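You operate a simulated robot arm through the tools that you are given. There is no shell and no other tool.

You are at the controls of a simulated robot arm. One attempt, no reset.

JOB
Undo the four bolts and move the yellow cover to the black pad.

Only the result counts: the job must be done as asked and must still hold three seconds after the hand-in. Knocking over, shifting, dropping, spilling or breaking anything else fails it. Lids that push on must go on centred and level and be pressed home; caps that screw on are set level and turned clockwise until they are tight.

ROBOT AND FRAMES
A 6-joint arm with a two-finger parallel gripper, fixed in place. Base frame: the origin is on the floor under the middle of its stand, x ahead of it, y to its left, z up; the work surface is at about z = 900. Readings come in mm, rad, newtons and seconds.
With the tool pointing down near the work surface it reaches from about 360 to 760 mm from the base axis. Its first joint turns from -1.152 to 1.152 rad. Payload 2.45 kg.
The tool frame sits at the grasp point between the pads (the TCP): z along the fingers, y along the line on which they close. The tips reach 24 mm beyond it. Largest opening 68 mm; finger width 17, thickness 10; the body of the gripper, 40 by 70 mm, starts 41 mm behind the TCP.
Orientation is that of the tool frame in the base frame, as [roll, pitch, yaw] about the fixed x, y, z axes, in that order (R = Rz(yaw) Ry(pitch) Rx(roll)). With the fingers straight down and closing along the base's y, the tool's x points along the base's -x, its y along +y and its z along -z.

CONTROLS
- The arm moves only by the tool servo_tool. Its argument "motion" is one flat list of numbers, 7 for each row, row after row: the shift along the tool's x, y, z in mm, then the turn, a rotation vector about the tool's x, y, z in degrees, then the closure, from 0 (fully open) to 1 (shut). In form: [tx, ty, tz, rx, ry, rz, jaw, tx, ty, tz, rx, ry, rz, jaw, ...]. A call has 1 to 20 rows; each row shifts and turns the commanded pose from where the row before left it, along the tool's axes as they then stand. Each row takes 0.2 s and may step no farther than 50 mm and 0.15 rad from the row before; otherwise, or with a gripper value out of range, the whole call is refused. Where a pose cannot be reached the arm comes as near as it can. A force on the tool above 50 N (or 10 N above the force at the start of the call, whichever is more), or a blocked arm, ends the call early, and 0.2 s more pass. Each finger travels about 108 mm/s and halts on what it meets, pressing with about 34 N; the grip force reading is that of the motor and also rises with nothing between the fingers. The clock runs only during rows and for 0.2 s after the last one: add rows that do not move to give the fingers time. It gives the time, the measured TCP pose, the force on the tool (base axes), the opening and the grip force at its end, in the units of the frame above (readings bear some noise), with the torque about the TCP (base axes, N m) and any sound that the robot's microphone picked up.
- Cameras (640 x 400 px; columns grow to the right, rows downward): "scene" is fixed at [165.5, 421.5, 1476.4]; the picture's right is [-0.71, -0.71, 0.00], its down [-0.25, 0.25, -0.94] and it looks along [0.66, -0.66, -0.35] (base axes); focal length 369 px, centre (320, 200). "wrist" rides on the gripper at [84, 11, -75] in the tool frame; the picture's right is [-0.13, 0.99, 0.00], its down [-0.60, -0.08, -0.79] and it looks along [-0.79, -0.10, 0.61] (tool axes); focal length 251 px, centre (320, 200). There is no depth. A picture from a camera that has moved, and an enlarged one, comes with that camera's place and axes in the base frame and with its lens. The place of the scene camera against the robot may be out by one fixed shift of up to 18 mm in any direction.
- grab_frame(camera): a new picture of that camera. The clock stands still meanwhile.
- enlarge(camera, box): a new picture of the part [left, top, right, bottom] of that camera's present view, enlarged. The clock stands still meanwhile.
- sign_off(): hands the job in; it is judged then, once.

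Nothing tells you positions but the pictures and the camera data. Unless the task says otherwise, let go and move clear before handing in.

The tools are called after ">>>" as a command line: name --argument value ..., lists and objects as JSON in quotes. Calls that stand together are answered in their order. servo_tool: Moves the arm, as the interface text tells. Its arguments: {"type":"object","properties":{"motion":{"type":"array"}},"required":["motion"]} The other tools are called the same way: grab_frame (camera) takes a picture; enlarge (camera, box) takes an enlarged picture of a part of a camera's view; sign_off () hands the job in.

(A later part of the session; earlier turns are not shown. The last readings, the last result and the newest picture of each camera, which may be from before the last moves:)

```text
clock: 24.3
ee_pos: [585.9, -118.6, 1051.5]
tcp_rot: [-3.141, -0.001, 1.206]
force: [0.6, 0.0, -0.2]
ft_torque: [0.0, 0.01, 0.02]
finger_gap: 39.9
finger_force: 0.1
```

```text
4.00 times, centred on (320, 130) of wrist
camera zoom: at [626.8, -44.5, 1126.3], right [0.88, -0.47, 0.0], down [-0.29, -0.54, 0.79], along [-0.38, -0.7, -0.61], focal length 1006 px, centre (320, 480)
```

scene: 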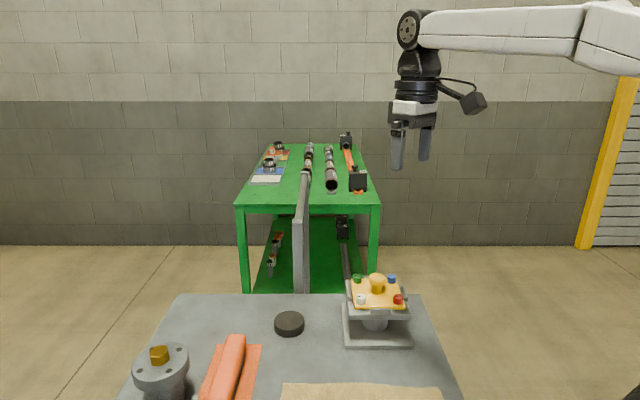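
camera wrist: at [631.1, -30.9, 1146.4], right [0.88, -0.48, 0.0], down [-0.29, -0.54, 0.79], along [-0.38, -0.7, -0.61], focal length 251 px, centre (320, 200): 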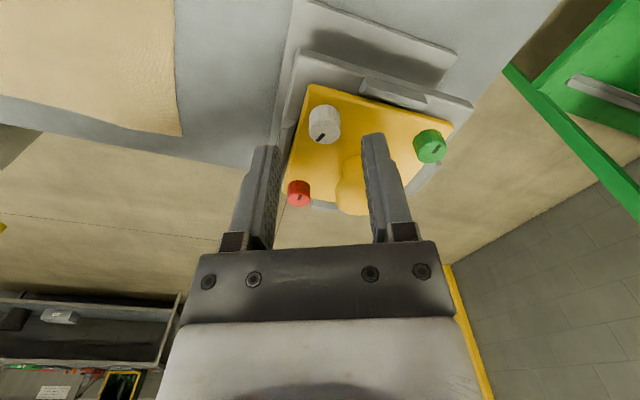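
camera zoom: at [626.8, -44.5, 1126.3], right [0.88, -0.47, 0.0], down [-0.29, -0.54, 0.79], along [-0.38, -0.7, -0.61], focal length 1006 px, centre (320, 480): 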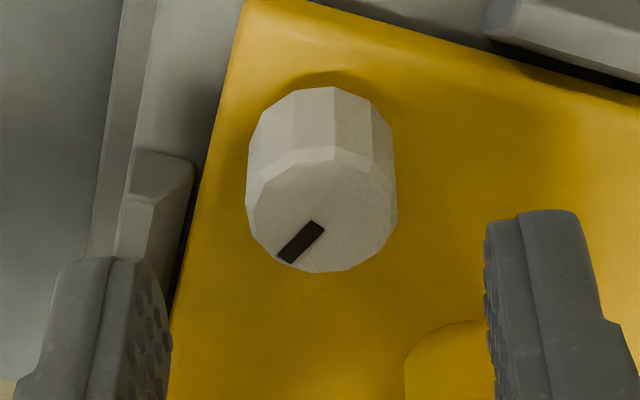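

It's centred within half a millimetre. I'll lower onto it and grip.

>>> servo_tool --motion '[-0.4, 0.3, 10, 0, 0, 0, 0.41, 0, 0, 9.5, 0, 0, 0, 0.41, 0, 0, 0, 0, 0, 0, 0.41, 0, 0, 0, 0, 0, 0, 1, 0, 0, 0, 0, 0, 0, 1, 0, 0, 0, 0, 0, 0, 1]'

>>> servo_tool --motion '[0, 0, -0.2, 0, 0, -8, 1, 0, 0, -0.2, 0, 0, -8, 1, 0, 0, -0.2, 0, 0, -8, 1, 0, 0, 0, 0, 0, 0, 1]'

```text
clock: 25.7
ee_pos: [587.1, -119.9, 1031.8]
tcp_rot: [-3.141, -0.001, 1.206]
force: [-2.6, 0.8, -0.1]
ft_torque: [0.06, 0.0, 0.01]
finger_gap: 19.5
finger_force: 34.2
```

```text
clock: 26.7
ee_pos: [587.1, -120.1, 1033.1]
tcp_rot: [3.141, 0.0, 1.627]
force: [1.9, -0.2, 0.0]
ft_torque: [0.02, 0.12, -0.01]
finger_gap: 19.4
finger_force: 33.8
```

The forces are tiny this time. I'll keep turning counter-clockwise.

>>> servo_tool --motion '[0, 0, -0.2, 0, 0, -8, 1, 0, 0, -0.2, 0, 0, -8, 1, 0, 0, -0.2, 0, 0, -8, 1, 0, 0, -0.2, 0, 0, -8, 1, 0, 0, -0.2, 0, 0, -8, 1, 0, 0, -0.2, 0, 0, -8, 1, 0, 0, 0, 0, 0, 0, 1]'

>>> enlarge --camera "wrist" --box '[240, 90, 400, 190]'

>>> enlarge --camera "scene" --box '[336, 260, 416, 310]'

```text
clock: 28.3
ee_pos: [586.5, -120.0, 1035.2]
tcp_rot: [-3.14, -0.001, 2.465]
force: [0.5, 2.4, -0.3]
ft_torque: [0.11, -0.21, -0.13]
finger_gap: 19.7
finger_force: 33.8
```

```text
4.00 times, centred on (320, 140) of wrist
camera zoom: at [527.5, -59.2, 1109.3], right [0.72, 0.69, 0.0], down [0.42, -0.44, 0.79], along [0.55, -0.57, -0.61], focal length 1006 px, centre (320, 440)
```

zoom: 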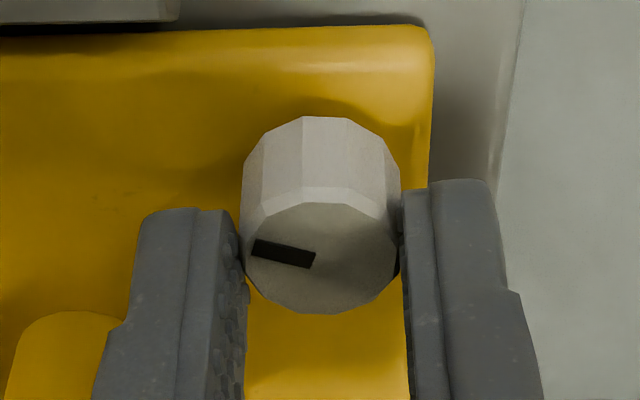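

```text
8.00 times, centred on (376, 285) of scene
camera zoom: at [165.6, 421.5, 1476.4], right [-0.71, -0.71, 0.0], down [-0.25, 0.25, -0.94], along [0.66, -0.66, -0.35], focal length 2952 px, centre (-128, -480)
```

zoom: 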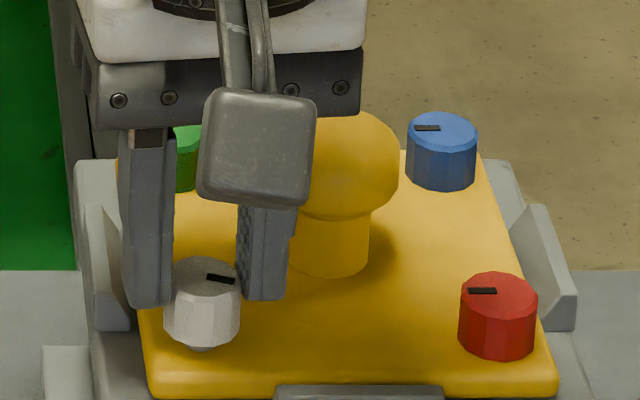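

The mark hasn't moved this time: the pads slid around the head with torque -0.13, so the white bolt may already be at its end stop near 160°. I'll regrip a bit deeper and test once more.

>>> servo_tool --motion '[0, 0, 0, 0, 0, 0, 0.6, 0, 0, 3, 0, 0, 0, 0.6, 0, 0, 0, 0, 0, 0, 1, 0, 0, 0, 0, 0, 0, 1, 0, 0, 0, 0, 0, 0, 1, 0, 0, 0, 0, 0, -8, 1, 0, 0, 0, 0, 0, -8, 1]'

>>> enlarge --camera "wrist" --box '[240, 90, 400, 190]'

>>> enlarge --camera "scene" --box '[336, 260, 416, 310]'

```text
clock: 29.9
ee_pos: [586.8, -118.8, 1031.1]
tcp_rot: [3.141, 0.0, 2.744]
force: [-0.4, 0.0, 2.7]
ft_torque: [0.02, -0.01, -0.13]
finger_gap: 19.7
finger_force: 33.9
```

```text
4.00 times, centred on (320, 140) of wrist
camera zoom: at [513.2, -77.8, 1106.5], right [0.5, 0.86, 0.0], down [0.53, -0.31, 0.79], along [0.69, -0.4, -0.61], focal length 1006 px, centre (320, 440)
```

zoom: 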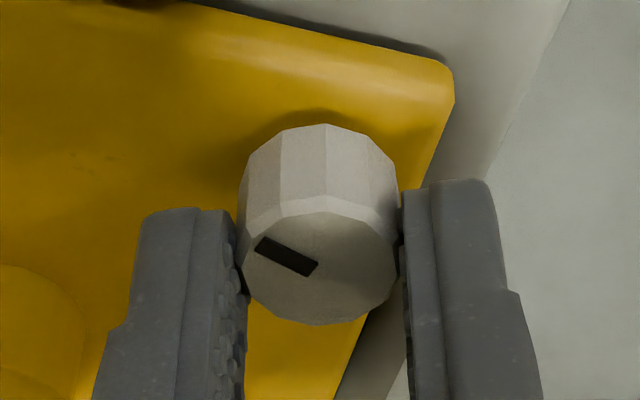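

```text
8.00 times, centred on (376, 285) of scene
camera zoom: at [165.4, 421.5, 1476.4], right [-0.71, -0.71, 0.0], down [-0.25, 0.25, -0.94], along [0.66, -0.66, -0.35], focal length 2952 px, centre (-128, -480)
```

zoom: 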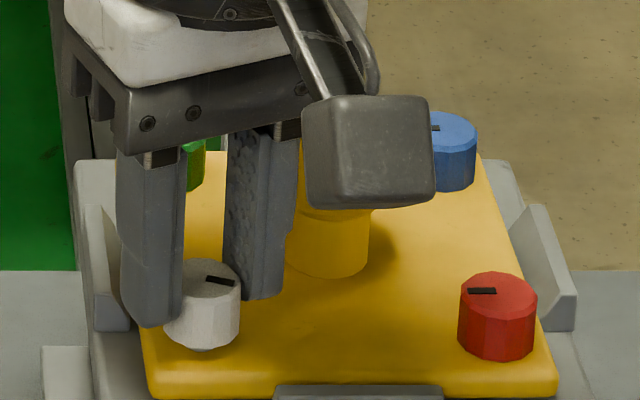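

It slips again with the same torque and the mark stays put, so white is at its stop after about 160°. I'll go to the red bolt with plenty of counter-clockwise range left and see whether it stops at the same angle.

>>> servo_tool --motion '[0, 0, 0, 0, 0, 0, 0.41, 0, 0, 0, 0, 0, 0, 0.41, 0, 0, -20, 0, 0, 0, 0.41, 0, 0, -25, 0, 0, 0, 0.41, 10.1, -24.5, 0, 0, 0, 0, 0.41, 10.1, -24.5, 0, 0, 0, 0, 0.41, 10.2, -24.5, 0, 0, 0, 0, 0.41, 0, 0, 0, 0, 0, 8.5, 0.41, 0, 0, 0, 0, 0, 8.5, 0.41, 0, 0, 0, 0, 0, 8.5, 0.41, 0, 0, 0, 0, 0, 8.5, 0.41, 0, 0, 0, 0, 0, 0, 0.41, 0, 0, 0, 0, 0, 0, 0.41]'

>>> grab_frame --camera "wrist"

>>> enlarge --camera "wrist" --box '[240, 60, 400, 160]'

>>> enlarge --camera "scene" --box '[336, 260, 416, 310]'

```text
clock: 32.7
ee_pos: [530.0, -175.9, 1075.4]
tcp_rot: [-3.142, 0.0, 2.147]
force: [0.9, -1.0, 0.0]
ft_torque: [-0.02, 0.01, 0.02]
finger_gap: 39.8
finger_force: 0.1
```

```text
taken
camera wrist: at [493.2, -100.1, 1150.9], right [0.9, 0.43, 0.0], down [0.26, -0.55, 0.79], along [0.34, -0.72, -0.61], focal length 251 px, centre (320, 200)
```

wrist: 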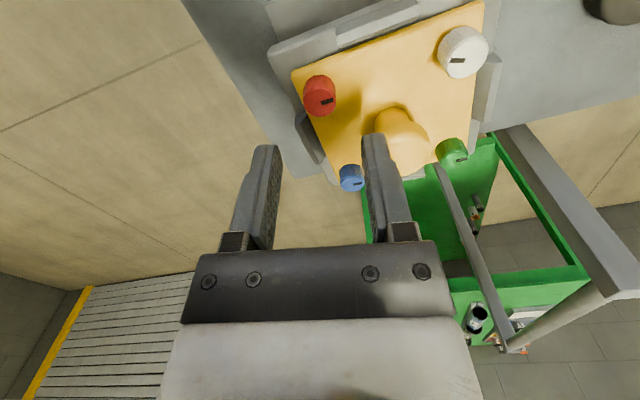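

```text
4.00 times, centred on (320, 110) of wrist
camera zoom: at [493.2, -100.1, 1150.9], right [0.9, 0.43, 0.0], down [0.26, -0.55, 0.79], along [0.34, -0.72, -0.61], focal length 1006 px, centre (320, 560)
```

zoom: 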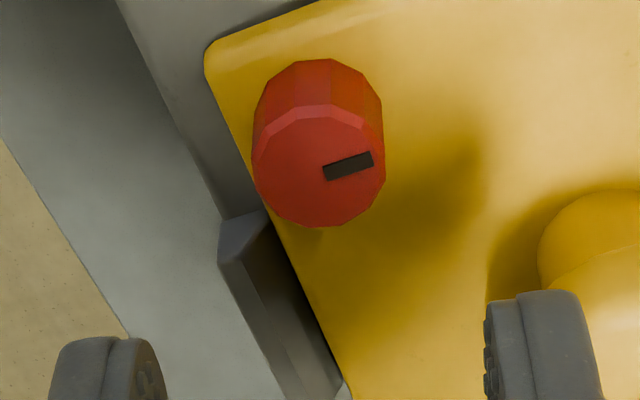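

```text
8.00 times, centred on (376, 285) of scene
camera zoom: at [165.5, 421.5, 1476.4], right [-0.71, -0.71, 0.0], down [-0.25, 0.25, -0.94], along [0.66, -0.66, -0.35], focal length 2952 px, centre (-128, -480)
```

zoom: 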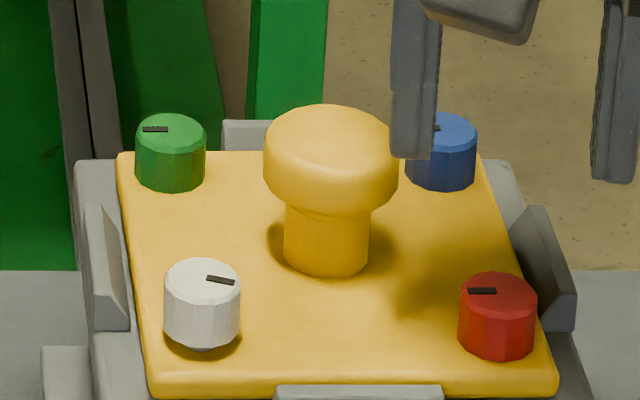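

Red is almost exactly under the tool. I'll lower to just above it and verify once more.

>>> servo_tool --motion '[0.5, 0, 14, 0, 0, 0, 0.41, 0, 0, 14, 0, 0, 0, 0.41, 0, 0, 0, 0, 0, 0, 0.41, 0, 0, 0, 0, 0, 0, 0.41]'

>>> enlarge --camera "wrist" --box '[240, 80, 400, 180]'

```text
clock: 33.7
ee_pos: [529.6, -175.4, 1048.6]
tcp_rot: [-3.141, -0.001, 2.149]
force: [0.3, -0.2, 0.3]
ft_torque: [0.02, -0.05, 0.0]
finger_gap: 40.2
finger_force: 0.1
```

```text
4.00 times, centred on (320, 130) of wrist
camera zoom: at [492.8, -100.4, 1123.9], right [0.9, 0.43, 0.0], down [0.26, -0.55, 0.79], along [0.34, -0.71, -0.61], focal length 1006 px, centre (320, 480)
```

zoom: 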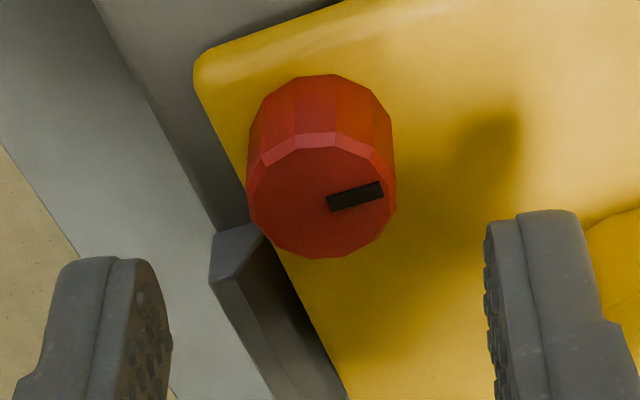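

Red is about 1 mm off in tool x. The side forces on white may have come from the finger corners brushing the tabs, so I'll take a shallower grip this time with the tips about 6.5 mm below the head top.

>>> servo_tool --motion '[1.1, 0.2, 9, 0, 0, 0, 0.41, 0, 0, 8.7, 0, 0, 0, 0.41, 0, 0, 0, 0, 0, 0, 0.41, 0, 0, 0, 0, 0, 0, 1, 0, 0, 0, 0, 0, 0, 1, 0, 0, 0, 0, 0, 0, 1]'

>>> servo_tool --motion '[0, 0, -0.25, 0, 0, -8, 1, 0, 0, -0.25, 0, 0, -8, 1, 0, 0, -0.25, 0, 0, -8, 1, 0, 0, 0, 0, 0, 0, 1]'

>>> enlarge --camera "wrist" --box '[240, 90, 400, 190]'

```text
clock: 35.1
ee_pos: [528.3, -175.0, 1029.8]
tcp_rot: [3.141, 0.0, 2.15]
force: [-3.5, -2.7, 0.1]
ft_torque: [-0.12, 0.07, 0.01]
finger_gap: 19.4
finger_force: 34.1
```

```text
clock: 36.1
ee_pos: [528.4, -175.4, 1031.8]
tcp_rot: [-3.14, 0.0, 2.568]
force: [-11.1, -11.8, 4.0]
ft_torque: [-0.15, 0.48, -0.04]
finger_gap: 19.4
finger_force: 34.1
```

```text
4.00 times, centred on (320, 140) of wrist
camera zoom: at [463.5, -121.2, 1106.3], right [0.65, 0.76, 0.0], down [0.47, -0.39, 0.79], along [0.6, -0.51, -0.61], focal length 1006 px, centre (320, 440)
```

zoom: 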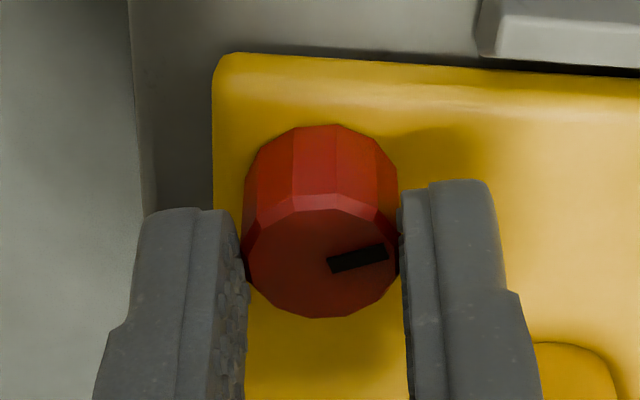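

As with white, a side force builds along the tool's -y axis, so my aim is biased by about 1.5 mm in tool y. I'll relieve it and continue turning.

>>> servo_tool --motion '[0.2, -1.7, -0.5, 0, 0, 0, 1, 0, 0, 0, 0, 0, 0, 1]'

>>> servo_tool --motion '[0, 0, -0.25, 0, 0, -8, 1, 0, 0, -0.25, 0, 0, -8, 1, 0, 0, -0.25, 0, 0, -8, 1, 0, 0, 0, 0, 0, 0, 1]'

```text
clock: 36.7
ee_pos: [527.5, -175.2, 1031.3]
tcp_rot: [3.14, 0.0, 2.566]
force: [-4.2, 0.3, 0.4]
ft_torque: [0.09, 0.19, 0.0]
finger_gap: 19.5
finger_force: 33.8
```

```text
clock: 37.7
ee_pos: [527.5, -175.9, 1032.5]
tcp_rot: [-3.141, 0.0, 2.988]
force: [-1.9, -0.4, 0.2]
ft_torque: [0.11, 0.51, 0.01]
finger_gap: 19.6
finger_force: 33.9
```

The forces are near zero after 48°. I'll keep turning.

>>> servo_tool --motion '[0, 0, -0.25, 0, 0, -8, 1, 0, 0, -0.25, 0, 0, -8, 1, 0, 0, -0.25, 0, 0, -8, 1, 0, 0, -0.25, 0, 0, -8, 1, 0, 0, 0, 0, 0, 0, 1]'

>>> enlarge --camera "wrist" --box '[240, 90, 400, 190]'

```text
clock: 38.9
ee_pos: [528.6, -178.4, 1033.8]
tcp_rot: [-3.141, -0.002, -2.737]
force: [-6.0, -15.3, 2.8]
ft_torque: [-0.31, 0.08, -0.03]
finger_gap: 19.6
finger_force: 33.9
```

```text
4.00 times, centred on (320, 140) of wrist
camera zoom: at [446.2, -201.0, 1108.0], right [-0.27, 0.96, 0.0], down [0.59, 0.17, 0.79], along [0.76, 0.21, -0.61], focal length 1006 px, centre (320, 440)
```

zoom: 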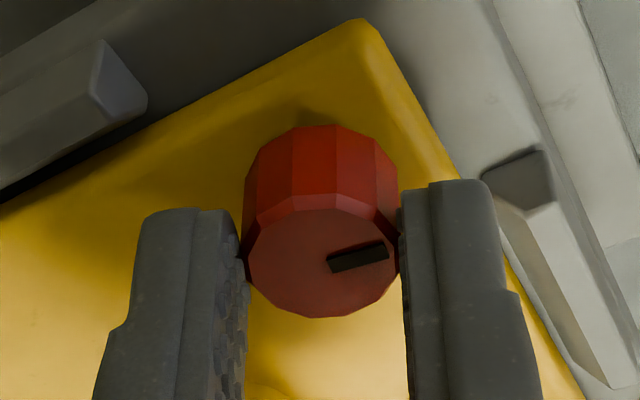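

A 16 N side force is back, so the bolt sits slightly off the tool axis. I'll relieve it and continue in shorter bites.

>>> servo_tool --motion '[1.2, -1.3, -0.3, 0, 0, 0, 1, 0, 0, 0, 0, 0, 0, 1]'

>>> servo_tool --motion '[0.1, -0.2, -0.25, 0, 0, -8, 1, 0.1, -0.2, -0.25, 0, 0, -8, 1, 0.1, -0.2, -0.25, 0, 0, -8, 1, 0, 0, 0, 0, 0, 0, 1]'

```text
clock: 39.5
ee_pos: [528.3, -178.2, 1033.3]
tcp_rot: [3.141, 0.002, -2.737]
force: [2.8, -7.2, 1.9]
ft_torque: [-0.31, 0.43, -0.01]
finger_gap: 19.3
finger_force: 34.4
```

```text
clock: 40.5
ee_pos: [528.4, -179.4, 1033.6]
tcp_rot: [-3.139, 0.003, -2.316]
force: [9.4, -0.7, 3.6]
ft_torque: [0.36, -0.57, -0.02]
finger_gap: 19.6
finger_force: 34.0
```

104° done with small forces. I'll relieve slightly and go on.

>>> servo_tool --motion '[-0.6, -0.7, -0.3, 0, 0, 0, 1, 0, -0.2, -0.25, 0, 0, -8, 1, 0, -0.2, -0.25, 0, 0, -8, 1, 0, -0.2, -0.25, 0, 0, -8, 1, 0, 0, 0, 0, 0, 0, 1]'

```text
clock: 41.7
ee_pos: [530.2, -178.3, 1035.2]
tcp_rot: [-3.141, 0.001, -1.9]
force: [9.9, -2.1, 0.6]
ft_torque: [-0.24, -0.2, -0.06]
finger_gap: 19.5
finger_force: 34.2
```

>>> servo_tool --motion '[-0.1, -1, 0, 0, 0, 0, 1, 0, -0.2, -0.25, 0, 0, -8, 1, 0, -0.2, -0.25, 0, 0, -8, 1, 0, -0.2, -0.25, 0, 0, -8, 1, 0, 0, 0, 0, 0, 0, 1]'

>>> enlarge --camera "wrist" --box '[240, 90, 400, 190]'

>>> enlarge --camera "scene" --box '[336, 260, 416, 310]'

```text
clock: 42.9
ee_pos: [531.2, -179.2, 1035.8]
tcp_rot: [3.139, 0.001, -1.479]
force: [2.7, 1.1, 0.7]
ft_torque: [0.01, -0.04, -0.04]
finger_gap: 19.1
finger_force: 34.0
```

```text
4.00 times, centred on (320, 140) of wrist
camera zoom: at [527.0, -264.3, 1110.4], right [-1.0, 0.04, 0.0], down [0.03, 0.61, 0.79], along [0.03, 0.79, -0.61], focal length 1006 px, centre (320, 440)
```

zoom: 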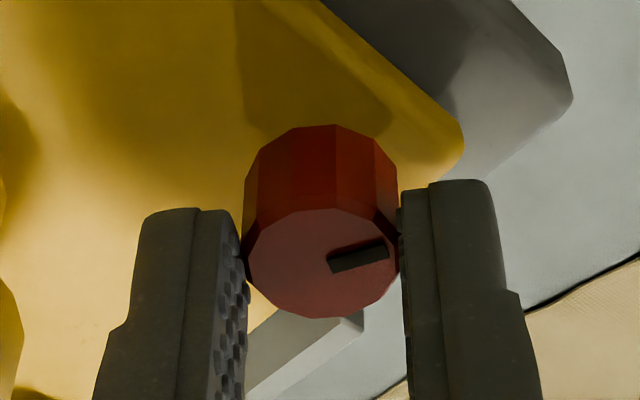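

```text
8.00 times, centred on (376, 285) of scene
camera zoom: at [165.6, 421.5, 1476.4], right [-0.71, -0.71, 0.0], down [-0.25, 0.25, -0.94], along [0.66, -0.66, -0.35], focal length 2952 px, centre (-128, -480)
```

zoom: 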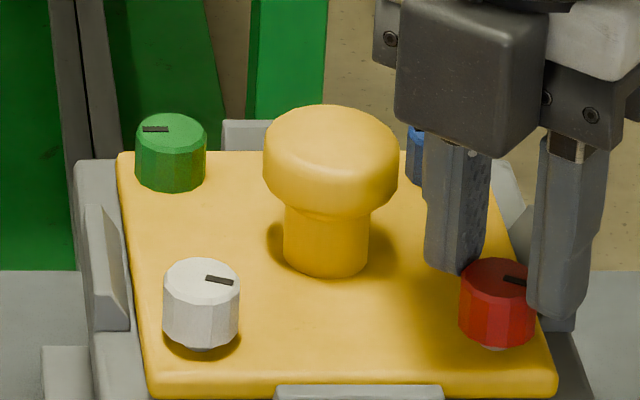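

Red has turned 152° without slipping. I'll continue 32° to see whether it stops near 160° like white.

>>> servo_tool --motion '[0, -0.2, -0.25, 0, 0, -8, 1, 0, -0.2, -0.25, 0, 0, -8, 1, 0, 0, 0, 0, 0, 0, 1]'

>>> servo_tool --motion '[0, 0, 0, 0, 0, -8, 1, 0, 0, 0, 0, 0, -8, 1, 0, 0, 0, 0, 0, 0, 1]'

>>> enlarge --camera "wrist" --box '[240, 90, 400, 190]'

>>> enlarge --camera "scene" --box '[336, 260, 416, 310]'

```text
clock: 43.7
ee_pos: [530.7, -178.8, 1035.6]
tcp_rot: [-3.141, 0.0, -1.2]
force: [2.1, -1.1, -0.5]
ft_torque: [-0.05, -0.13, -0.17]
finger_gap: 19.9
finger_force: 34.3
```

```text
clock: 44.5
ee_pos: [531.5, -179.0, 1036.4]
tcp_rot: [-3.14, -0.003, -0.921]
force: [6.0, 2.0, 1.5]
ft_torque: [-0.06, -0.22, -0.02]
finger_gap: 19.5
finger_force: 33.8
```

```text
4.00 times, centred on (320, 140) of wrist
camera zoom: at [573.6, -252.8, 1111.0], right [-0.87, -0.5, 0.0], down [-0.3, 0.53, 0.79], along [-0.39, 0.69, -0.61], focal length 1006 px, centre (320, 440)
```

zoom: 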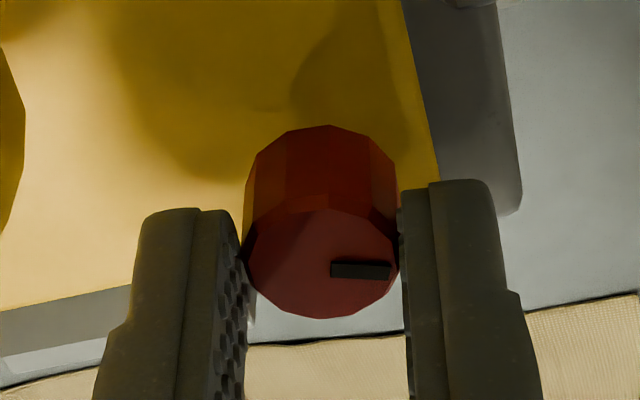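

```text
8.00 times, centred on (376, 285) of scene
camera zoom: at [165.7, 421.6, 1476.3], right [-0.71, -0.71, 0.0], down [-0.25, 0.25, -0.94], along [0.66, -0.66, -0.35], focal length 2952 px, centre (-128, -480)
```

zoom: 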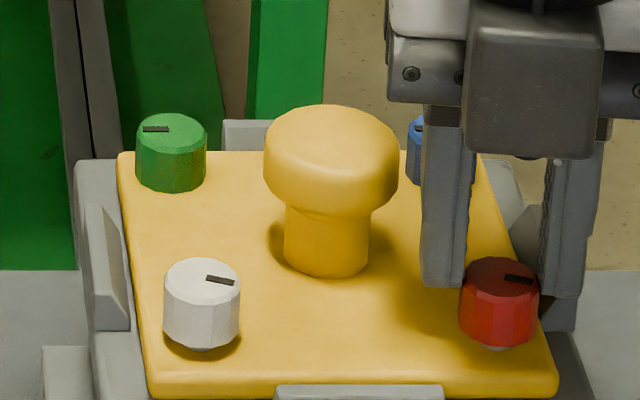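

Red now slips too, and its mark reads the same as white's, so both bolts stop at about 160° and are undone. I'll release, lift, move over blue and unwind the wrist.

>>> servo_tool --motion '[0, 0, 0, 0, 0, 0, 0.41, 0, 0, 0, 0, 0, 0, 0.41, 0, 0, -20, 0, 0, 0, 0.41, 0, 0, -20, 0, 0, 0, 0.41, 38.2, -5.9, 0, 0, 0, 0, 0.41, 38.2, -5.9, 0, 0, 0, 0, 0.41, 0, 0, 0, 0, 0, 0, 0.41]'

>>> servo_tool --motion '[0, 0, 0, 0, 0, 8.5, 0.41, 0, 0, 0, 0, 0, 8.5, 0.41, 0, 0, 0, 0, 0, 8.5, 0.41, 0, 0, 0, 0, 0, 8.5, 0.41, 0, 0, 0, 0, 0, 8.5, 0.41, 0, 0, 0, 0, 0, 8.5, 0.41, 0, 0, 0, 0, 0, 8.5, 0.41, 0, 0, 0, 0, 0, 8.5, 0.41, 0, 0, 0, 0, 0, 8.5, 0.41, 0, 0, 0, 0, 0, 8.5, 0.41, 0, 0, 0, 0, 0, 8.5, 0.41, 0, 0, 0, 0, 0, 8.5, 0.41, 0, 0, 0, 0, 0, 8.5, 0.41, 0, 0, 0, 0, 0, 8.5, 0.41, 0, 0, 0, 0, 0, 8.5, 0.41, 0, 0, 0, 0, 0, 8.5, 0.41, 0, 0, 0, 0, 0, 8.5, 0.41, 0, 0, 0, 0, 0, 8.5, 0.41, 0, 0, 0, 0, 0, 8.5, 0.41, 0, 0, 0, 0, 0, 8.5, 0.41]'

>>> grab_frame --camera "wrist"

>>> enlarge --camera "wrist" --box '[240, 60, 400, 160]'

>>> enlarge --camera "scene" --box '[336, 260, 416, 310]'

```text
clock: 46.1
ee_pos: [584.5, -231.9, 1074.8]
tcp_rot: [-3.141, 0.0, -0.922]
force: [-0.8, 0.4, -0.4]
ft_torque: [0.0, 0.0, 0.03]
finger_gap: 40.0
finger_force: 0.0
```

```text
clock: 50.3
ee_pos: [585.9, -232.7, 1076.0]
tcp_rot: [3.14, -0.001, 2.39]
force: [-0.2, -1.2, -0.3]
ft_torque: [0.01, -0.02, 0.01]
finger_gap: 40.0
finger_force: 0.0
```

```text
taken
camera wrist: at [532.0, -168.4, 1150.4], right [0.77, 0.64, 0.0], down [0.39, -0.47, 0.79], along [0.5, -0.61, -0.61], focal length 251 px, centre (320, 200)
```

wrist: 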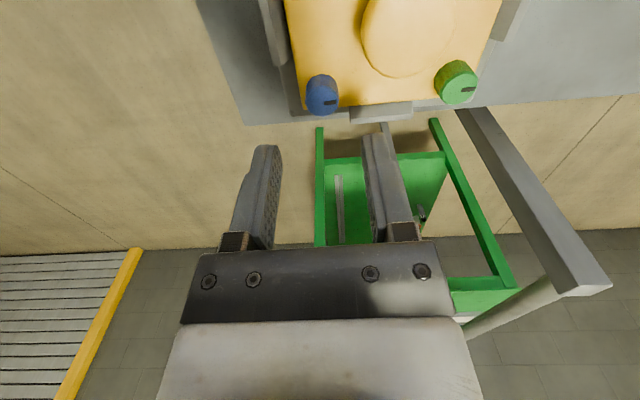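

```text
4.00 times, centred on (320, 110) of wrist
camera zoom: at [532.0, -168.4, 1150.4], right [0.77, 0.64, 0.0], down [0.39, -0.47, 0.79], along [0.5, -0.61, -0.61], focal length 1006 px, centre (320, 560)
```

zoom: 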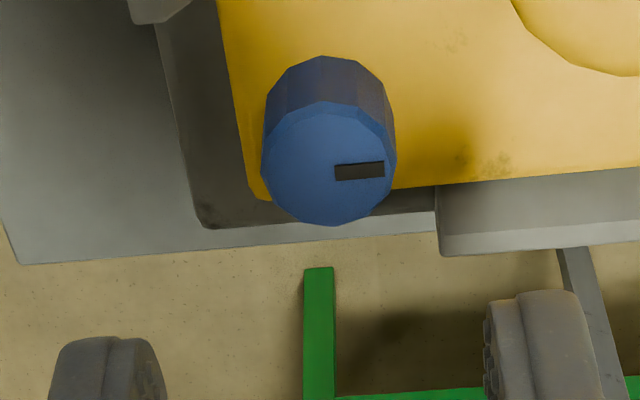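

```text
8.00 times, centred on (376, 285) of scene
camera zoom: at [165.5, 421.5, 1476.4], right [-0.71, -0.71, 0.0], down [-0.25, 0.25, -0.94], along [0.66, -0.66, -0.35], focal length 2952 px, centre (-128, -480)
```

zoom: 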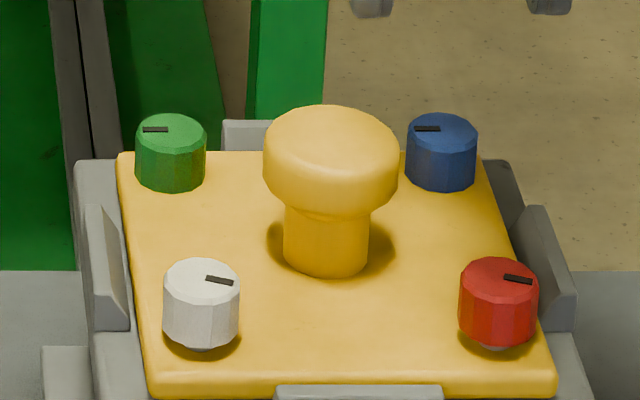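

Red and white are raised with matching marks. Blue is under the tool; with the aim bias I found, I'll shift by about (-1.2, +1.1) in tool axes, lower with the same 6.5 mm overlap, and grip.

>>> servo_tool --motion '[-1.2, 1.1, 15, 0, 0, 0, 0.41, 0, 0, 15, 0, 0, 0, 0.41, 0, 0, 14.9, 0, 0, 0, 0.41, 0, 0, 0, 0, 0, 0, 0.41, 0, 0, 0, 0, 0, 0, 1, 0, 0, 0, 0, 0, 0, 1, 0, 0, 0, 0, 0, 0, 1]'

>>> enlarge --camera "wrist" --box '[240, 90, 400, 190]'

>>> servo_tool --motion '[0, 0, -0.25, 0, 0, -8, 1, 0, 0, -0.25, 0, 0, -8, 1, 0, 0, -0.25, 0, 0, -8, 1, 0, 0, 0, 0, 0, 0, 1]'

```text
clock: 51.9
ee_pos: [588.1, -233.0, 1031.0]
tcp_rot: [3.141, 0.0, 2.39]
force: [-3.2, -4.5, 0.2]
ft_torque: [-0.12, -0.03, 0.02]
finger_gap: 19.6
finger_force: 33.6
```

```text
4.00 times, centred on (320, 140) of wrist
camera zoom: at [533.5, -168.5, 1105.8], right [0.77, 0.64, 0.0], down [0.39, -0.47, 0.79], along [0.51, -0.61, -0.61], focal length 1006 px, centre (320, 440)
```

zoom: 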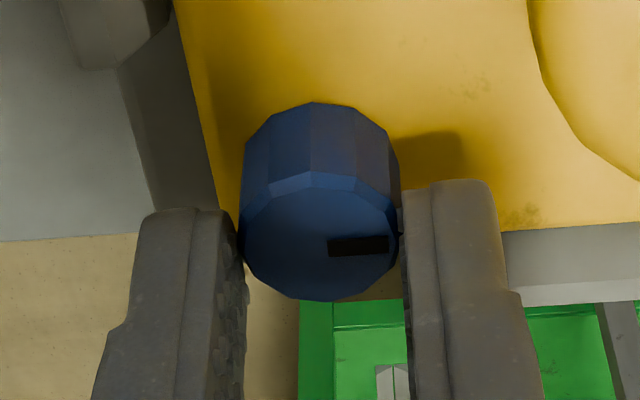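

```text
clock: 52.9
ee_pos: [587.9, -233.3, 1032.1]
tcp_rot: [-3.14, 0.001, 2.814]
force: [-0.5, -5.5, -0.3]
ft_torque: [-0.13, 0.19, -0.02]
finger_gap: 19.7
finger_force: 34.1
```

The forces are small, so that aim correction worked. I'll continue turning blue.

>>> servo_tool --motion '[0, -0.3, -0.25, 0, 0, -8, 1, 0, 0, -0.25, 0, 0, -8, 1, 0, 0, -0.25, 0, 0, -8, 1, 0, 0, -0.25, 0, 0, -8, 1, 0, 0, 0, 0, 0, 0, 1]'

```text
clock: 54.1
ee_pos: [587.6, -232.6, 1031.9]
tcp_rot: [3.14, 0.0, -2.912]
force: [-5.6, 6.3, 3.2]
ft_torque: [0.1, 0.07, -0.01]
finger_gap: 19.7
finger_force: 34.1
```

>>> servo_tool --motion '[0.3, 0.6, -0.4, 0, 0, 0, 1, 0, 0, -0.25, 0, 0, -8, 1, 0, 0, -0.25, 0, 0, -8, 1, 0, 0, -0.25, 0, 0, -8, 1, 0, 0, -0.25, 0, 0, -8, 1, 0, 0, 0, 0, 0, 0, 1]'

>>> enlarge --camera "wrist" --box '[240, 90, 400, 190]'

```text
clock: 55.5
ee_pos: [587.1, -231.7, 1033.1]
tcp_rot: [-3.14, 0.001, -2.354]
force: [4.8, 9.1, 0.2]
ft_torque: [0.28, -0.07, 0.0]
finger_gap: 19.6
finger_force: 33.8
```

```text
4.00 times, centred on (320, 140) of wrist
camera zoom: at [520.6, -284.8, 1108.4], right [-0.61, 0.79, 0.0], down [0.48, 0.37, 0.79], along [0.63, 0.49, -0.61], focal length 1006 px, centre (320, 440)
```

zoom: 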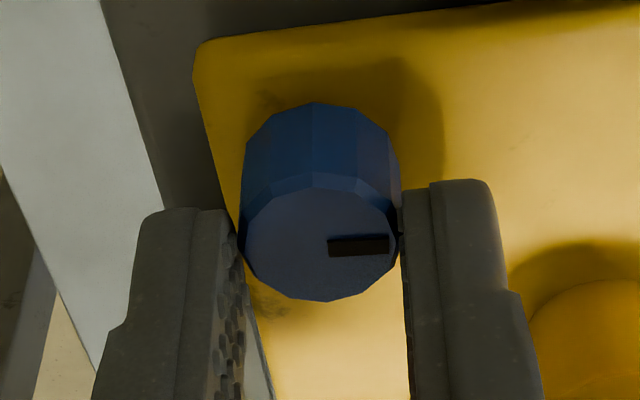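

>>> servo_tool --motion '[-0.9, 0.2, 0, 0, 0, 0, 1, 0, 0, -0.25, 0, 0, -8, 1, 0, 0, -0.25, 0, 0, -8, 1, 0, 0, -0.25, 0, 0, -8, 1, 0, 0, -0.25, 0, 0, -8, 1, 0, 0, 0, 0, 0, 0, 1]'

```text
clock: 56.9
ee_pos: [586.0, -231.5, 1035.8]
tcp_rot: [3.14, -0.001, -1.793]
force: [2.7, 0.0, 0.3]
ft_torque: [-0.19, -0.09, 0.04]
finger_gap: 19.8
finger_force: 33.9
```

120° done with no side force. I'll go on to the stop.

>>> servo_tool --motion '[0, 0, -0.25, 0, 0, -8, 1, 0, 0, -0.25, 0, 0, -8, 1, 0, 0, -0.25, 0, 0, -8, 1, 0, 0, -0.25, 0, 0, -8, 1, 0, 0, 0, 0, 0, 0, 1]'

>>> servo_tool --motion '[0, 0, -0.25, 0, 0, -8, 1, 0, 0, 0, 0, 0, -8, 1, 0, 0, 0, 0, 0, -8, 1]'

>>> enlarge --camera "wrist" --box '[240, 90, 400, 190]'

>>> enlarge --camera "scene" --box '[336, 260, 416, 310]'

```text
clock: 58.1
ee_pos: [587.3, -232.3, 1036.0]
tcp_rot: [-3.14, 0.0, -1.238]
force: [-13.7, -4.9, 3.6]
ft_torque: [0.19, 0.35, -0.02]
finger_gap: 20.1
finger_force: 34.0
```

```text
clock: 58.9
ee_pos: [587.1, -232.8, 1034.4]
tcp_rot: [3.141, 0.002, -0.818]
force: [-17.7, -7.8, 2.9]
ft_torque: [-0.12, 0.47, -0.29]
finger_gap: 19.6
finger_force: 34.5
```

```text
4.00 times, centred on (320, 140) of wrist
camera zoom: at [636.7, -301.5, 1110.0], right [-0.81, -0.58, 0.0], down [-0.35, 0.49, 0.79], along [-0.46, 0.64, -0.61], focal length 1006 px, centre (320, 440)
```

zoom: 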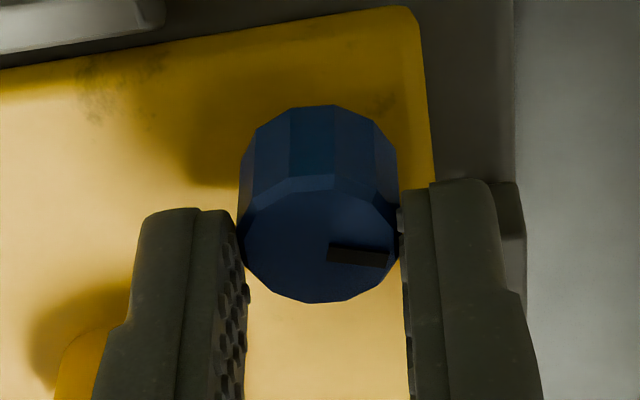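

```text
8.00 times, centred on (376, 285) of scene
camera zoom: at [164.9, 421.3, 1476.5], right [-0.71, -0.71, 0.0], down [-0.25, 0.25, -0.94], along [0.66, -0.66, -0.35], focal length 2952 px, centre (-128, -480)
```

zoom: 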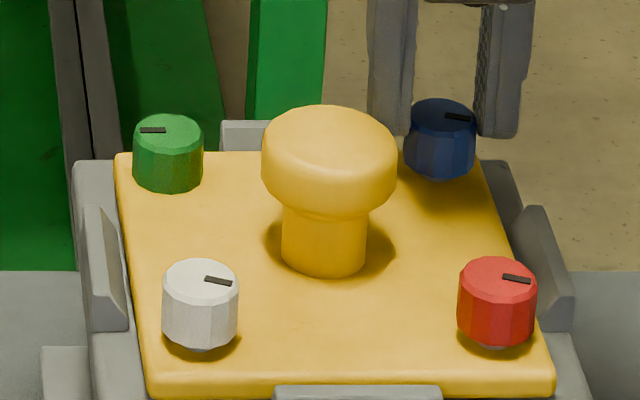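

Blue's mark now matches white and red, and the grip started slipping with torque -0.29, so it's at its stop. I'll release and go to green, unwinding the wrist on the way.

>>> servo_tool --motion '[0, 0, 0, 0, 0, 0, 0.41, 0, 0, 0, 0, 0, 0, 0.41, 0, 0, -20, 0, 0, 0, 0.41, 0, 0, -20, 0, 0, 0, 0.41, -1.3, -39.5, 0, 0, 0, 0, 0.41, -1.3, -39.5, 0, 0, 0, 0, 0.41, 0, 0, 0, 0, 0, 0, 0.41]'

>>> servo_tool --motion '[0, 0, 0, 0, 0, 8.5, 0.41, 0, 0, 0, 0, 0, 8.5, 0.41, 0, 0, 0, 0, 0, 8.5, 0.41, 0, 0, 0, 0, 0, 8.5, 0.41, 0, 0, 0, 0, 0, 8.5, 0.41, 0, 0, 0, 0, 0, 8.5, 0.41, 0, 0, 0, 0, 0, 8.5, 0.41, 0, 0, 0, 0, 0, 8.5, 0.41, 0, 0, 0, 0, 0, 8.5, 0.41, 0, 0, 0, 0, 0, 8.5, 0.41, 0, 0, 0, 0, 0, 8.5, 0.41, 0, 0, 0, 0, 0, 8.5, 0.41, 0, 0, 0, 0, 0, 8.5, 0.41, 0, 0, 0, 0, 0, 8.5, 0.41, 0, 0, 0, 0, 0, 8.5, 0.41, 0, 0, 0, 0, 0, 8.5, 0.41, 0, 0, 0, 0, 0, 8.5, 0.41, 0, 0, 0, 0, 0, 8.5, 0.41, 0, 0, 0, 0, 0, 8.5, 0.41, 0, 0, 0, 0, 0, 8.5, 0.41]'

>>> grab_frame --camera "wrist"

>>> enlarge --camera "wrist" --box '[240, 60, 400, 160]'

>>> enlarge --camera "scene" --box '[336, 260, 416, 310]'

```text
clock: 60.5
ee_pos: [643.3, -176.4, 1077.1]
tcp_rot: [-3.141, 0.0, -0.821]
force: [-0.2, -0.7, -0.2]
ft_torque: [0.01, 0.0, -0.02]
finger_gap: 40.2
finger_force: 0.1
```

```text
clock: 64.7
ee_pos: [645.0, -176.5, 1075.9]
tcp_rot: [-3.14, 0.002, 2.492]
force: [-0.3, -0.6, 0.1]
ft_torque: [-0.01, -0.02, 0.03]
finger_gap: 40.3
finger_force: 0.0
```

```text
taken
camera wrist: at [583.5, -116.8, 1150.7], right [0.7, 0.71, 0.0], down [0.43, -0.43, 0.79], along [0.57, -0.56, -0.61], focal length 251 px, centre (320, 200)
```

wrist: 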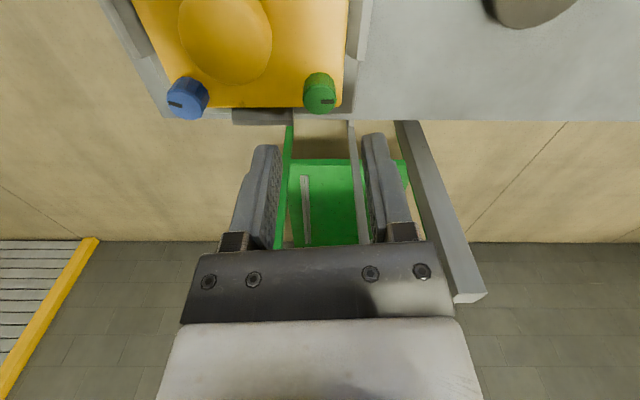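

```text
4.00 times, centred on (320, 110) of wrist
camera zoom: at [583.5, -116.8, 1150.7], right [0.7, 0.71, 0.0], down [0.43, -0.43, 0.79], along [0.57, -0.56, -0.61], focal length 1006 px, centre (320, 560)
```

zoom: 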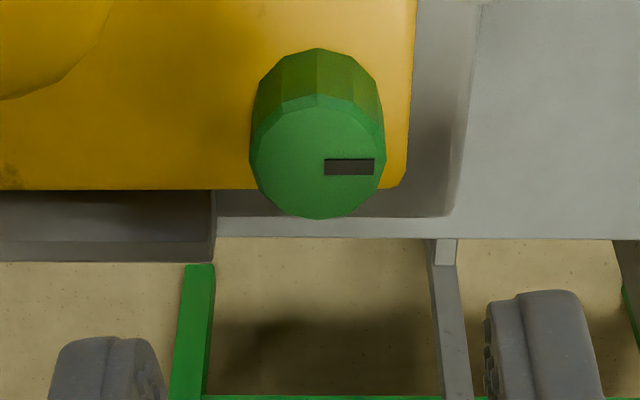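

```text
8.00 times, centred on (376, 285) of scene
camera zoom: at [165.5, 421.5, 1476.4], right [-0.71, -0.71, 0.0], down [-0.25, 0.25, -0.94], along [0.66, -0.66, -0.35], focal length 2952 px, centre (-128, -480)
```

zoom: 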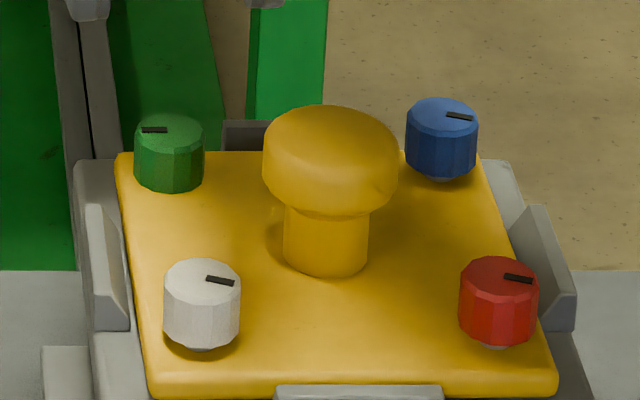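

White, red and blue are all up, and green is nearly centred. I'll lower onto green with the same overlap, grip and start turning.

>>> servo_tool --motion '[0.1, -0.6, 15, 0, 0, 0, 0.41, 0, 0, 15, 0, 0, 0, 0.41, 0, 0, 14.9, 0, 0, 0, 0.41, 0, 0, 0, 0, 0, 0, 0.41, 0, 0, 0, 0, 0, 0, 1, 0, 0, 0, 0, 0, 0, 1, 0, 0, 0, 0, 0, 0, 1]'

>>> servo_tool --motion '[0, 0, -0.25, 0, 0, -8, 1, 0, 0, -0.25, 0, 0, -8, 1, 0, 0, -0.25, 0, 0, -8, 1, 0, 0, 0, 0, 0, 0, 1]'

>>> enlarge --camera "wrist" --box '[240, 90, 400, 190]'

```text
clock: 66.3
ee_pos: [643.6, -175.3, 1030.9]
tcp_rot: [-3.14, -0.001, 2.497]
force: [-1.1, -0.4, 0.0]
ft_torque: [0.02, -0.06, 0.07]
finger_gap: 19.5
finger_force: 34.6
```

```text
clock: 67.3
ee_pos: [642.8, -176.2, 1031.2]
tcp_rot: [-3.141, 0.001, 2.917]
force: [0.8, 4.0, 4.3]
ft_torque: [0.13, 0.38, -0.01]
finger_gap: 19.8
finger_force: 34.1
```

```text
4.00 times, centred on (320, 140) of wrist
camera zoom: at [563.6, -146.6, 1105.9], right [0.35, 0.94, 0.0], down [0.57, -0.21, 0.79], along [0.74, -0.27, -0.61], focal length 1006 px, centre (320, 440)
```

zoom: 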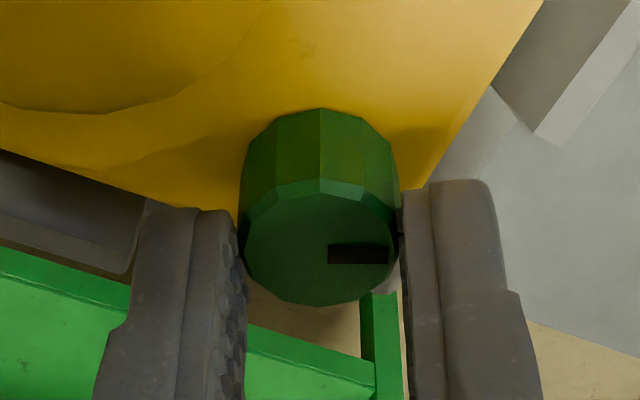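

Green turns with the gripper and the forces are low. I'll continue.

>>> servo_tool --motion '[0, 0.3, -0.5, 0, 0, -8, 1, 0, 0, -0.25, 0, 0, -8, 1, 0, 0, -0.25, 0, 0, -8, 1, 0, 0, -0.25, 0, 0, -8, 1, 0, 0, 0, 0, 0, 0, 1]'

```text
clock: 68.5
ee_pos: [643.4, -176.2, 1032.9]
tcp_rot: [-3.141, 0.003, -2.808]
force: [0.5, 5.8, 5.2]
ft_torque: [0.23, -0.15, 0.02]
finger_gap: 19.5
finger_force: 34.3
```

>>> servo_tool --motion '[-0.2, 0.5, -0.8, 0, 0, -8, 1, 0, 0, -0.3, 0, 0, -8, 1, 0, 0, -0.3, 0, 0, -8, 1, 0, 0, -0.3, 0, 0, -8, 1, 0, 0, 0, 0, 0, 0, 1]'

```text
clock: 69.7
ee_pos: [643.9, -176.1, 1033.8]
tcp_rot: [3.139, -0.001, -2.249]
force: [-3.5, 2.3, 2.2]
ft_torque: [-0.1, 0.15, -0.02]
finger_gap: 19.6
finger_force: 33.9
```

>>> servo_tool --motion '[0, 0.3, -0.4, 0, 0, -8, 1, 0, 0, -0.25, 0, 0, -8, 1, 0, 0, -0.25, 0, 0, -8, 1, 0, 0, -0.25, 0, 0, -8, 1, 0, 0, 0, 0, 0, 0, 1]'

>>> servo_tool --motion '[0, 0, -0.25, 0, 0, -8, 1, 0, 0, -0.25, 0, 0, -8, 1, 0, 0, -0.25, 0, 0, -8, 1, 0, 0, 0, 0, 0, 0, 1]'

>>> enlarge --camera "wrist" --box '[240, 90, 400, 190]'

```text
clock: 70.9
ee_pos: [643.4, -176.0, 1034.5]
tcp_rot: [-3.141, 0.001, -1.69]
force: [-1.9, -3.6, 0.2]
ft_torque: [-0.16, -0.06, 0.04]
finger_gap: 19.3
finger_force: 34.2
```

```text
clock: 71.9
ee_pos: [643.4, -175.3, 1036.6]
tcp_rot: [-3.141, 0.002, -1.272]
force: [-1.6, -0.9, -0.2]
ft_torque: [0.03, 0.06, 0.04]
finger_gap: 19.6
finger_force: 34.2
```

```text
4.00 times, centred on (320, 140) of wrist
camera zoom: at [658.0, -259.5, 1110.1], right [-0.99, -0.17, 0.0], down [-0.1, 0.6, 0.79], along [-0.13, 0.78, -0.61], focal length 1006 px, centre (320, 440)
```

zoom: 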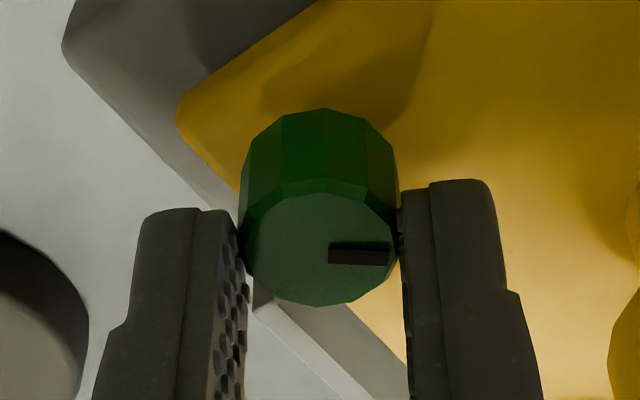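

144° done and still gripping. I'll turn on to the stop.

>>> servo_tool --motion '[0, 0, -0.25, 0, 0, -8, 1, 0, 0, -0.25, 0, 0, -8, 1, 0, 0, 0, 0, 0, -8, 1, 0, 0, 0, 0, 0, -8, 1]'

>>> enlarge --camera "wrist" --box '[240, 90, 400, 190]'

>>> enlarge --camera "scene" --box '[336, 260, 416, 310]'

```text
clock: 72.9
ee_pos: [644.1, -174.9, 1035.3]
tcp_rot: [-3.139, -0.001, -0.712]
force: [4.9, 4.3, 0.2]
ft_torque: [0.14, 0.12, -0.33]
finger_gap: 19.4
finger_force: 34.1
```

```text
4.00 times, centred on (320, 140) of wrist
camera zoom: at [700.3, -238.6, 1111.1], right [-0.75, -0.67, 0.0], down [-0.41, 0.45, 0.79], along [-0.53, 0.59, -0.61], focal length 1006 px, centre (320, 440)
```

zoom: 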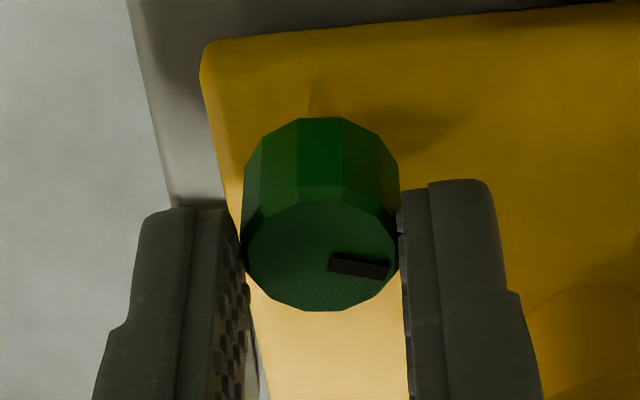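

```text
8.00 times, centred on (376, 285) of scene
camera zoom: at [165.7, 421.6, 1476.3], right [-0.71, -0.71, 0.0], down [-0.25, 0.25, -0.94], along [0.66, -0.66, -0.35], focal length 2952 px, centre (-128, -480)
```

zoom: 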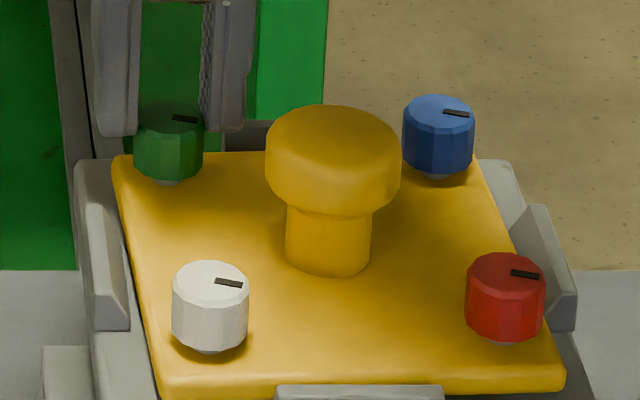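

All four bolts are at their stops with matching marks, and the cover has shifted slightly, so it's free. I'll release green, lift, and hover over the black pad to measure its centre before picking up the cover.

>>> servo_tool --motion '[0, 0, 0, 0, 0, 0, 0.41, 0, 0, 0, 0, 0, 0, 0.41, 0, 0, -20, 0, 0, 0, 0.41, 0, 0, -25, 0, 0, 0, 0.41, -9.7, -39.8, 0, 0, 0, 0, 0.2, -9.7, -39.8, 0, 0, 0, 0, 0.2, -9.7, -39.8, 0, 0, 0, 0, 0.2, -9.7, -39.8, 0, 0, 0, 0, 0.2, 0, 0, 0, 0, 0, 0, 0.2, 0, 0, 0, 0, 0, 0, 0.2]'

>>> grab_frame --camera "wrist"

>>> enlarge --camera "wrist" --box '[240, 0, 400, 100]'

>>> enlarge --camera "scene" --box '[336, 260, 416, 310]'

```text
clock: 75.1
ee_pos: [718.8, -29.5, 1081.7]
tcp_rot: [-3.141, -0.001, -0.713]
force: [0.2, -0.6, -0.2]
ft_torque: [0.0, -0.01, 0.0]
finger_gap: 54.5
finger_force: 0.0
```

```text
taken
camera wrist: at [774.2, -94.0, 1157.4], right [-0.75, -0.66, 0.0], down [-0.4, 0.46, 0.79], along [-0.53, 0.59, -0.61], focal length 251 px, centre (320, 200)
```

wrist: 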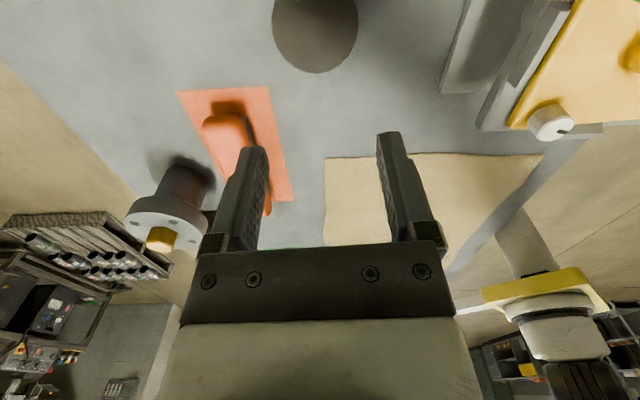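

```text
4.00 times, centred on (320, 50) of wrist
camera zoom: at [774.2, -94.0, 1157.4], right [-0.75, -0.66, 0.0], down [-0.4, 0.46, 0.79], along [-0.53, 0.59, -0.61], focal length 1006 px, centre (320, 800)
```

zoom: 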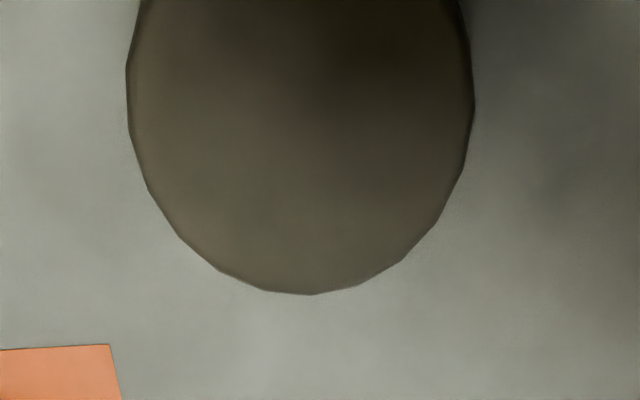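

```text
8.00 times, centred on (376, 285) of scene
camera zoom: at [165.5, 421.5, 1476.4], right [-0.71, -0.71, 0.0], down [-0.25, 0.25, -0.94], along [0.66, -0.66, -0.35], focal length 2952 px, centre (-128, -480)
```

zoom: 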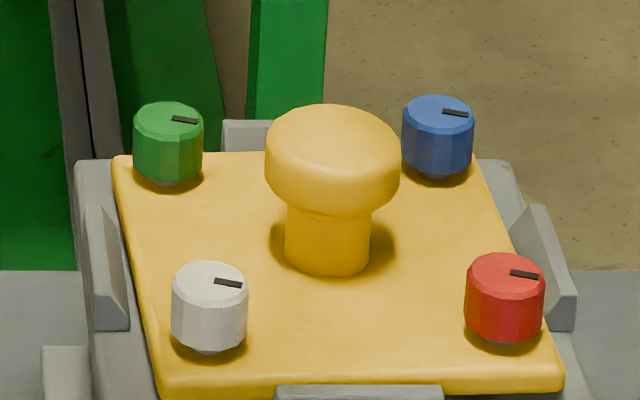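

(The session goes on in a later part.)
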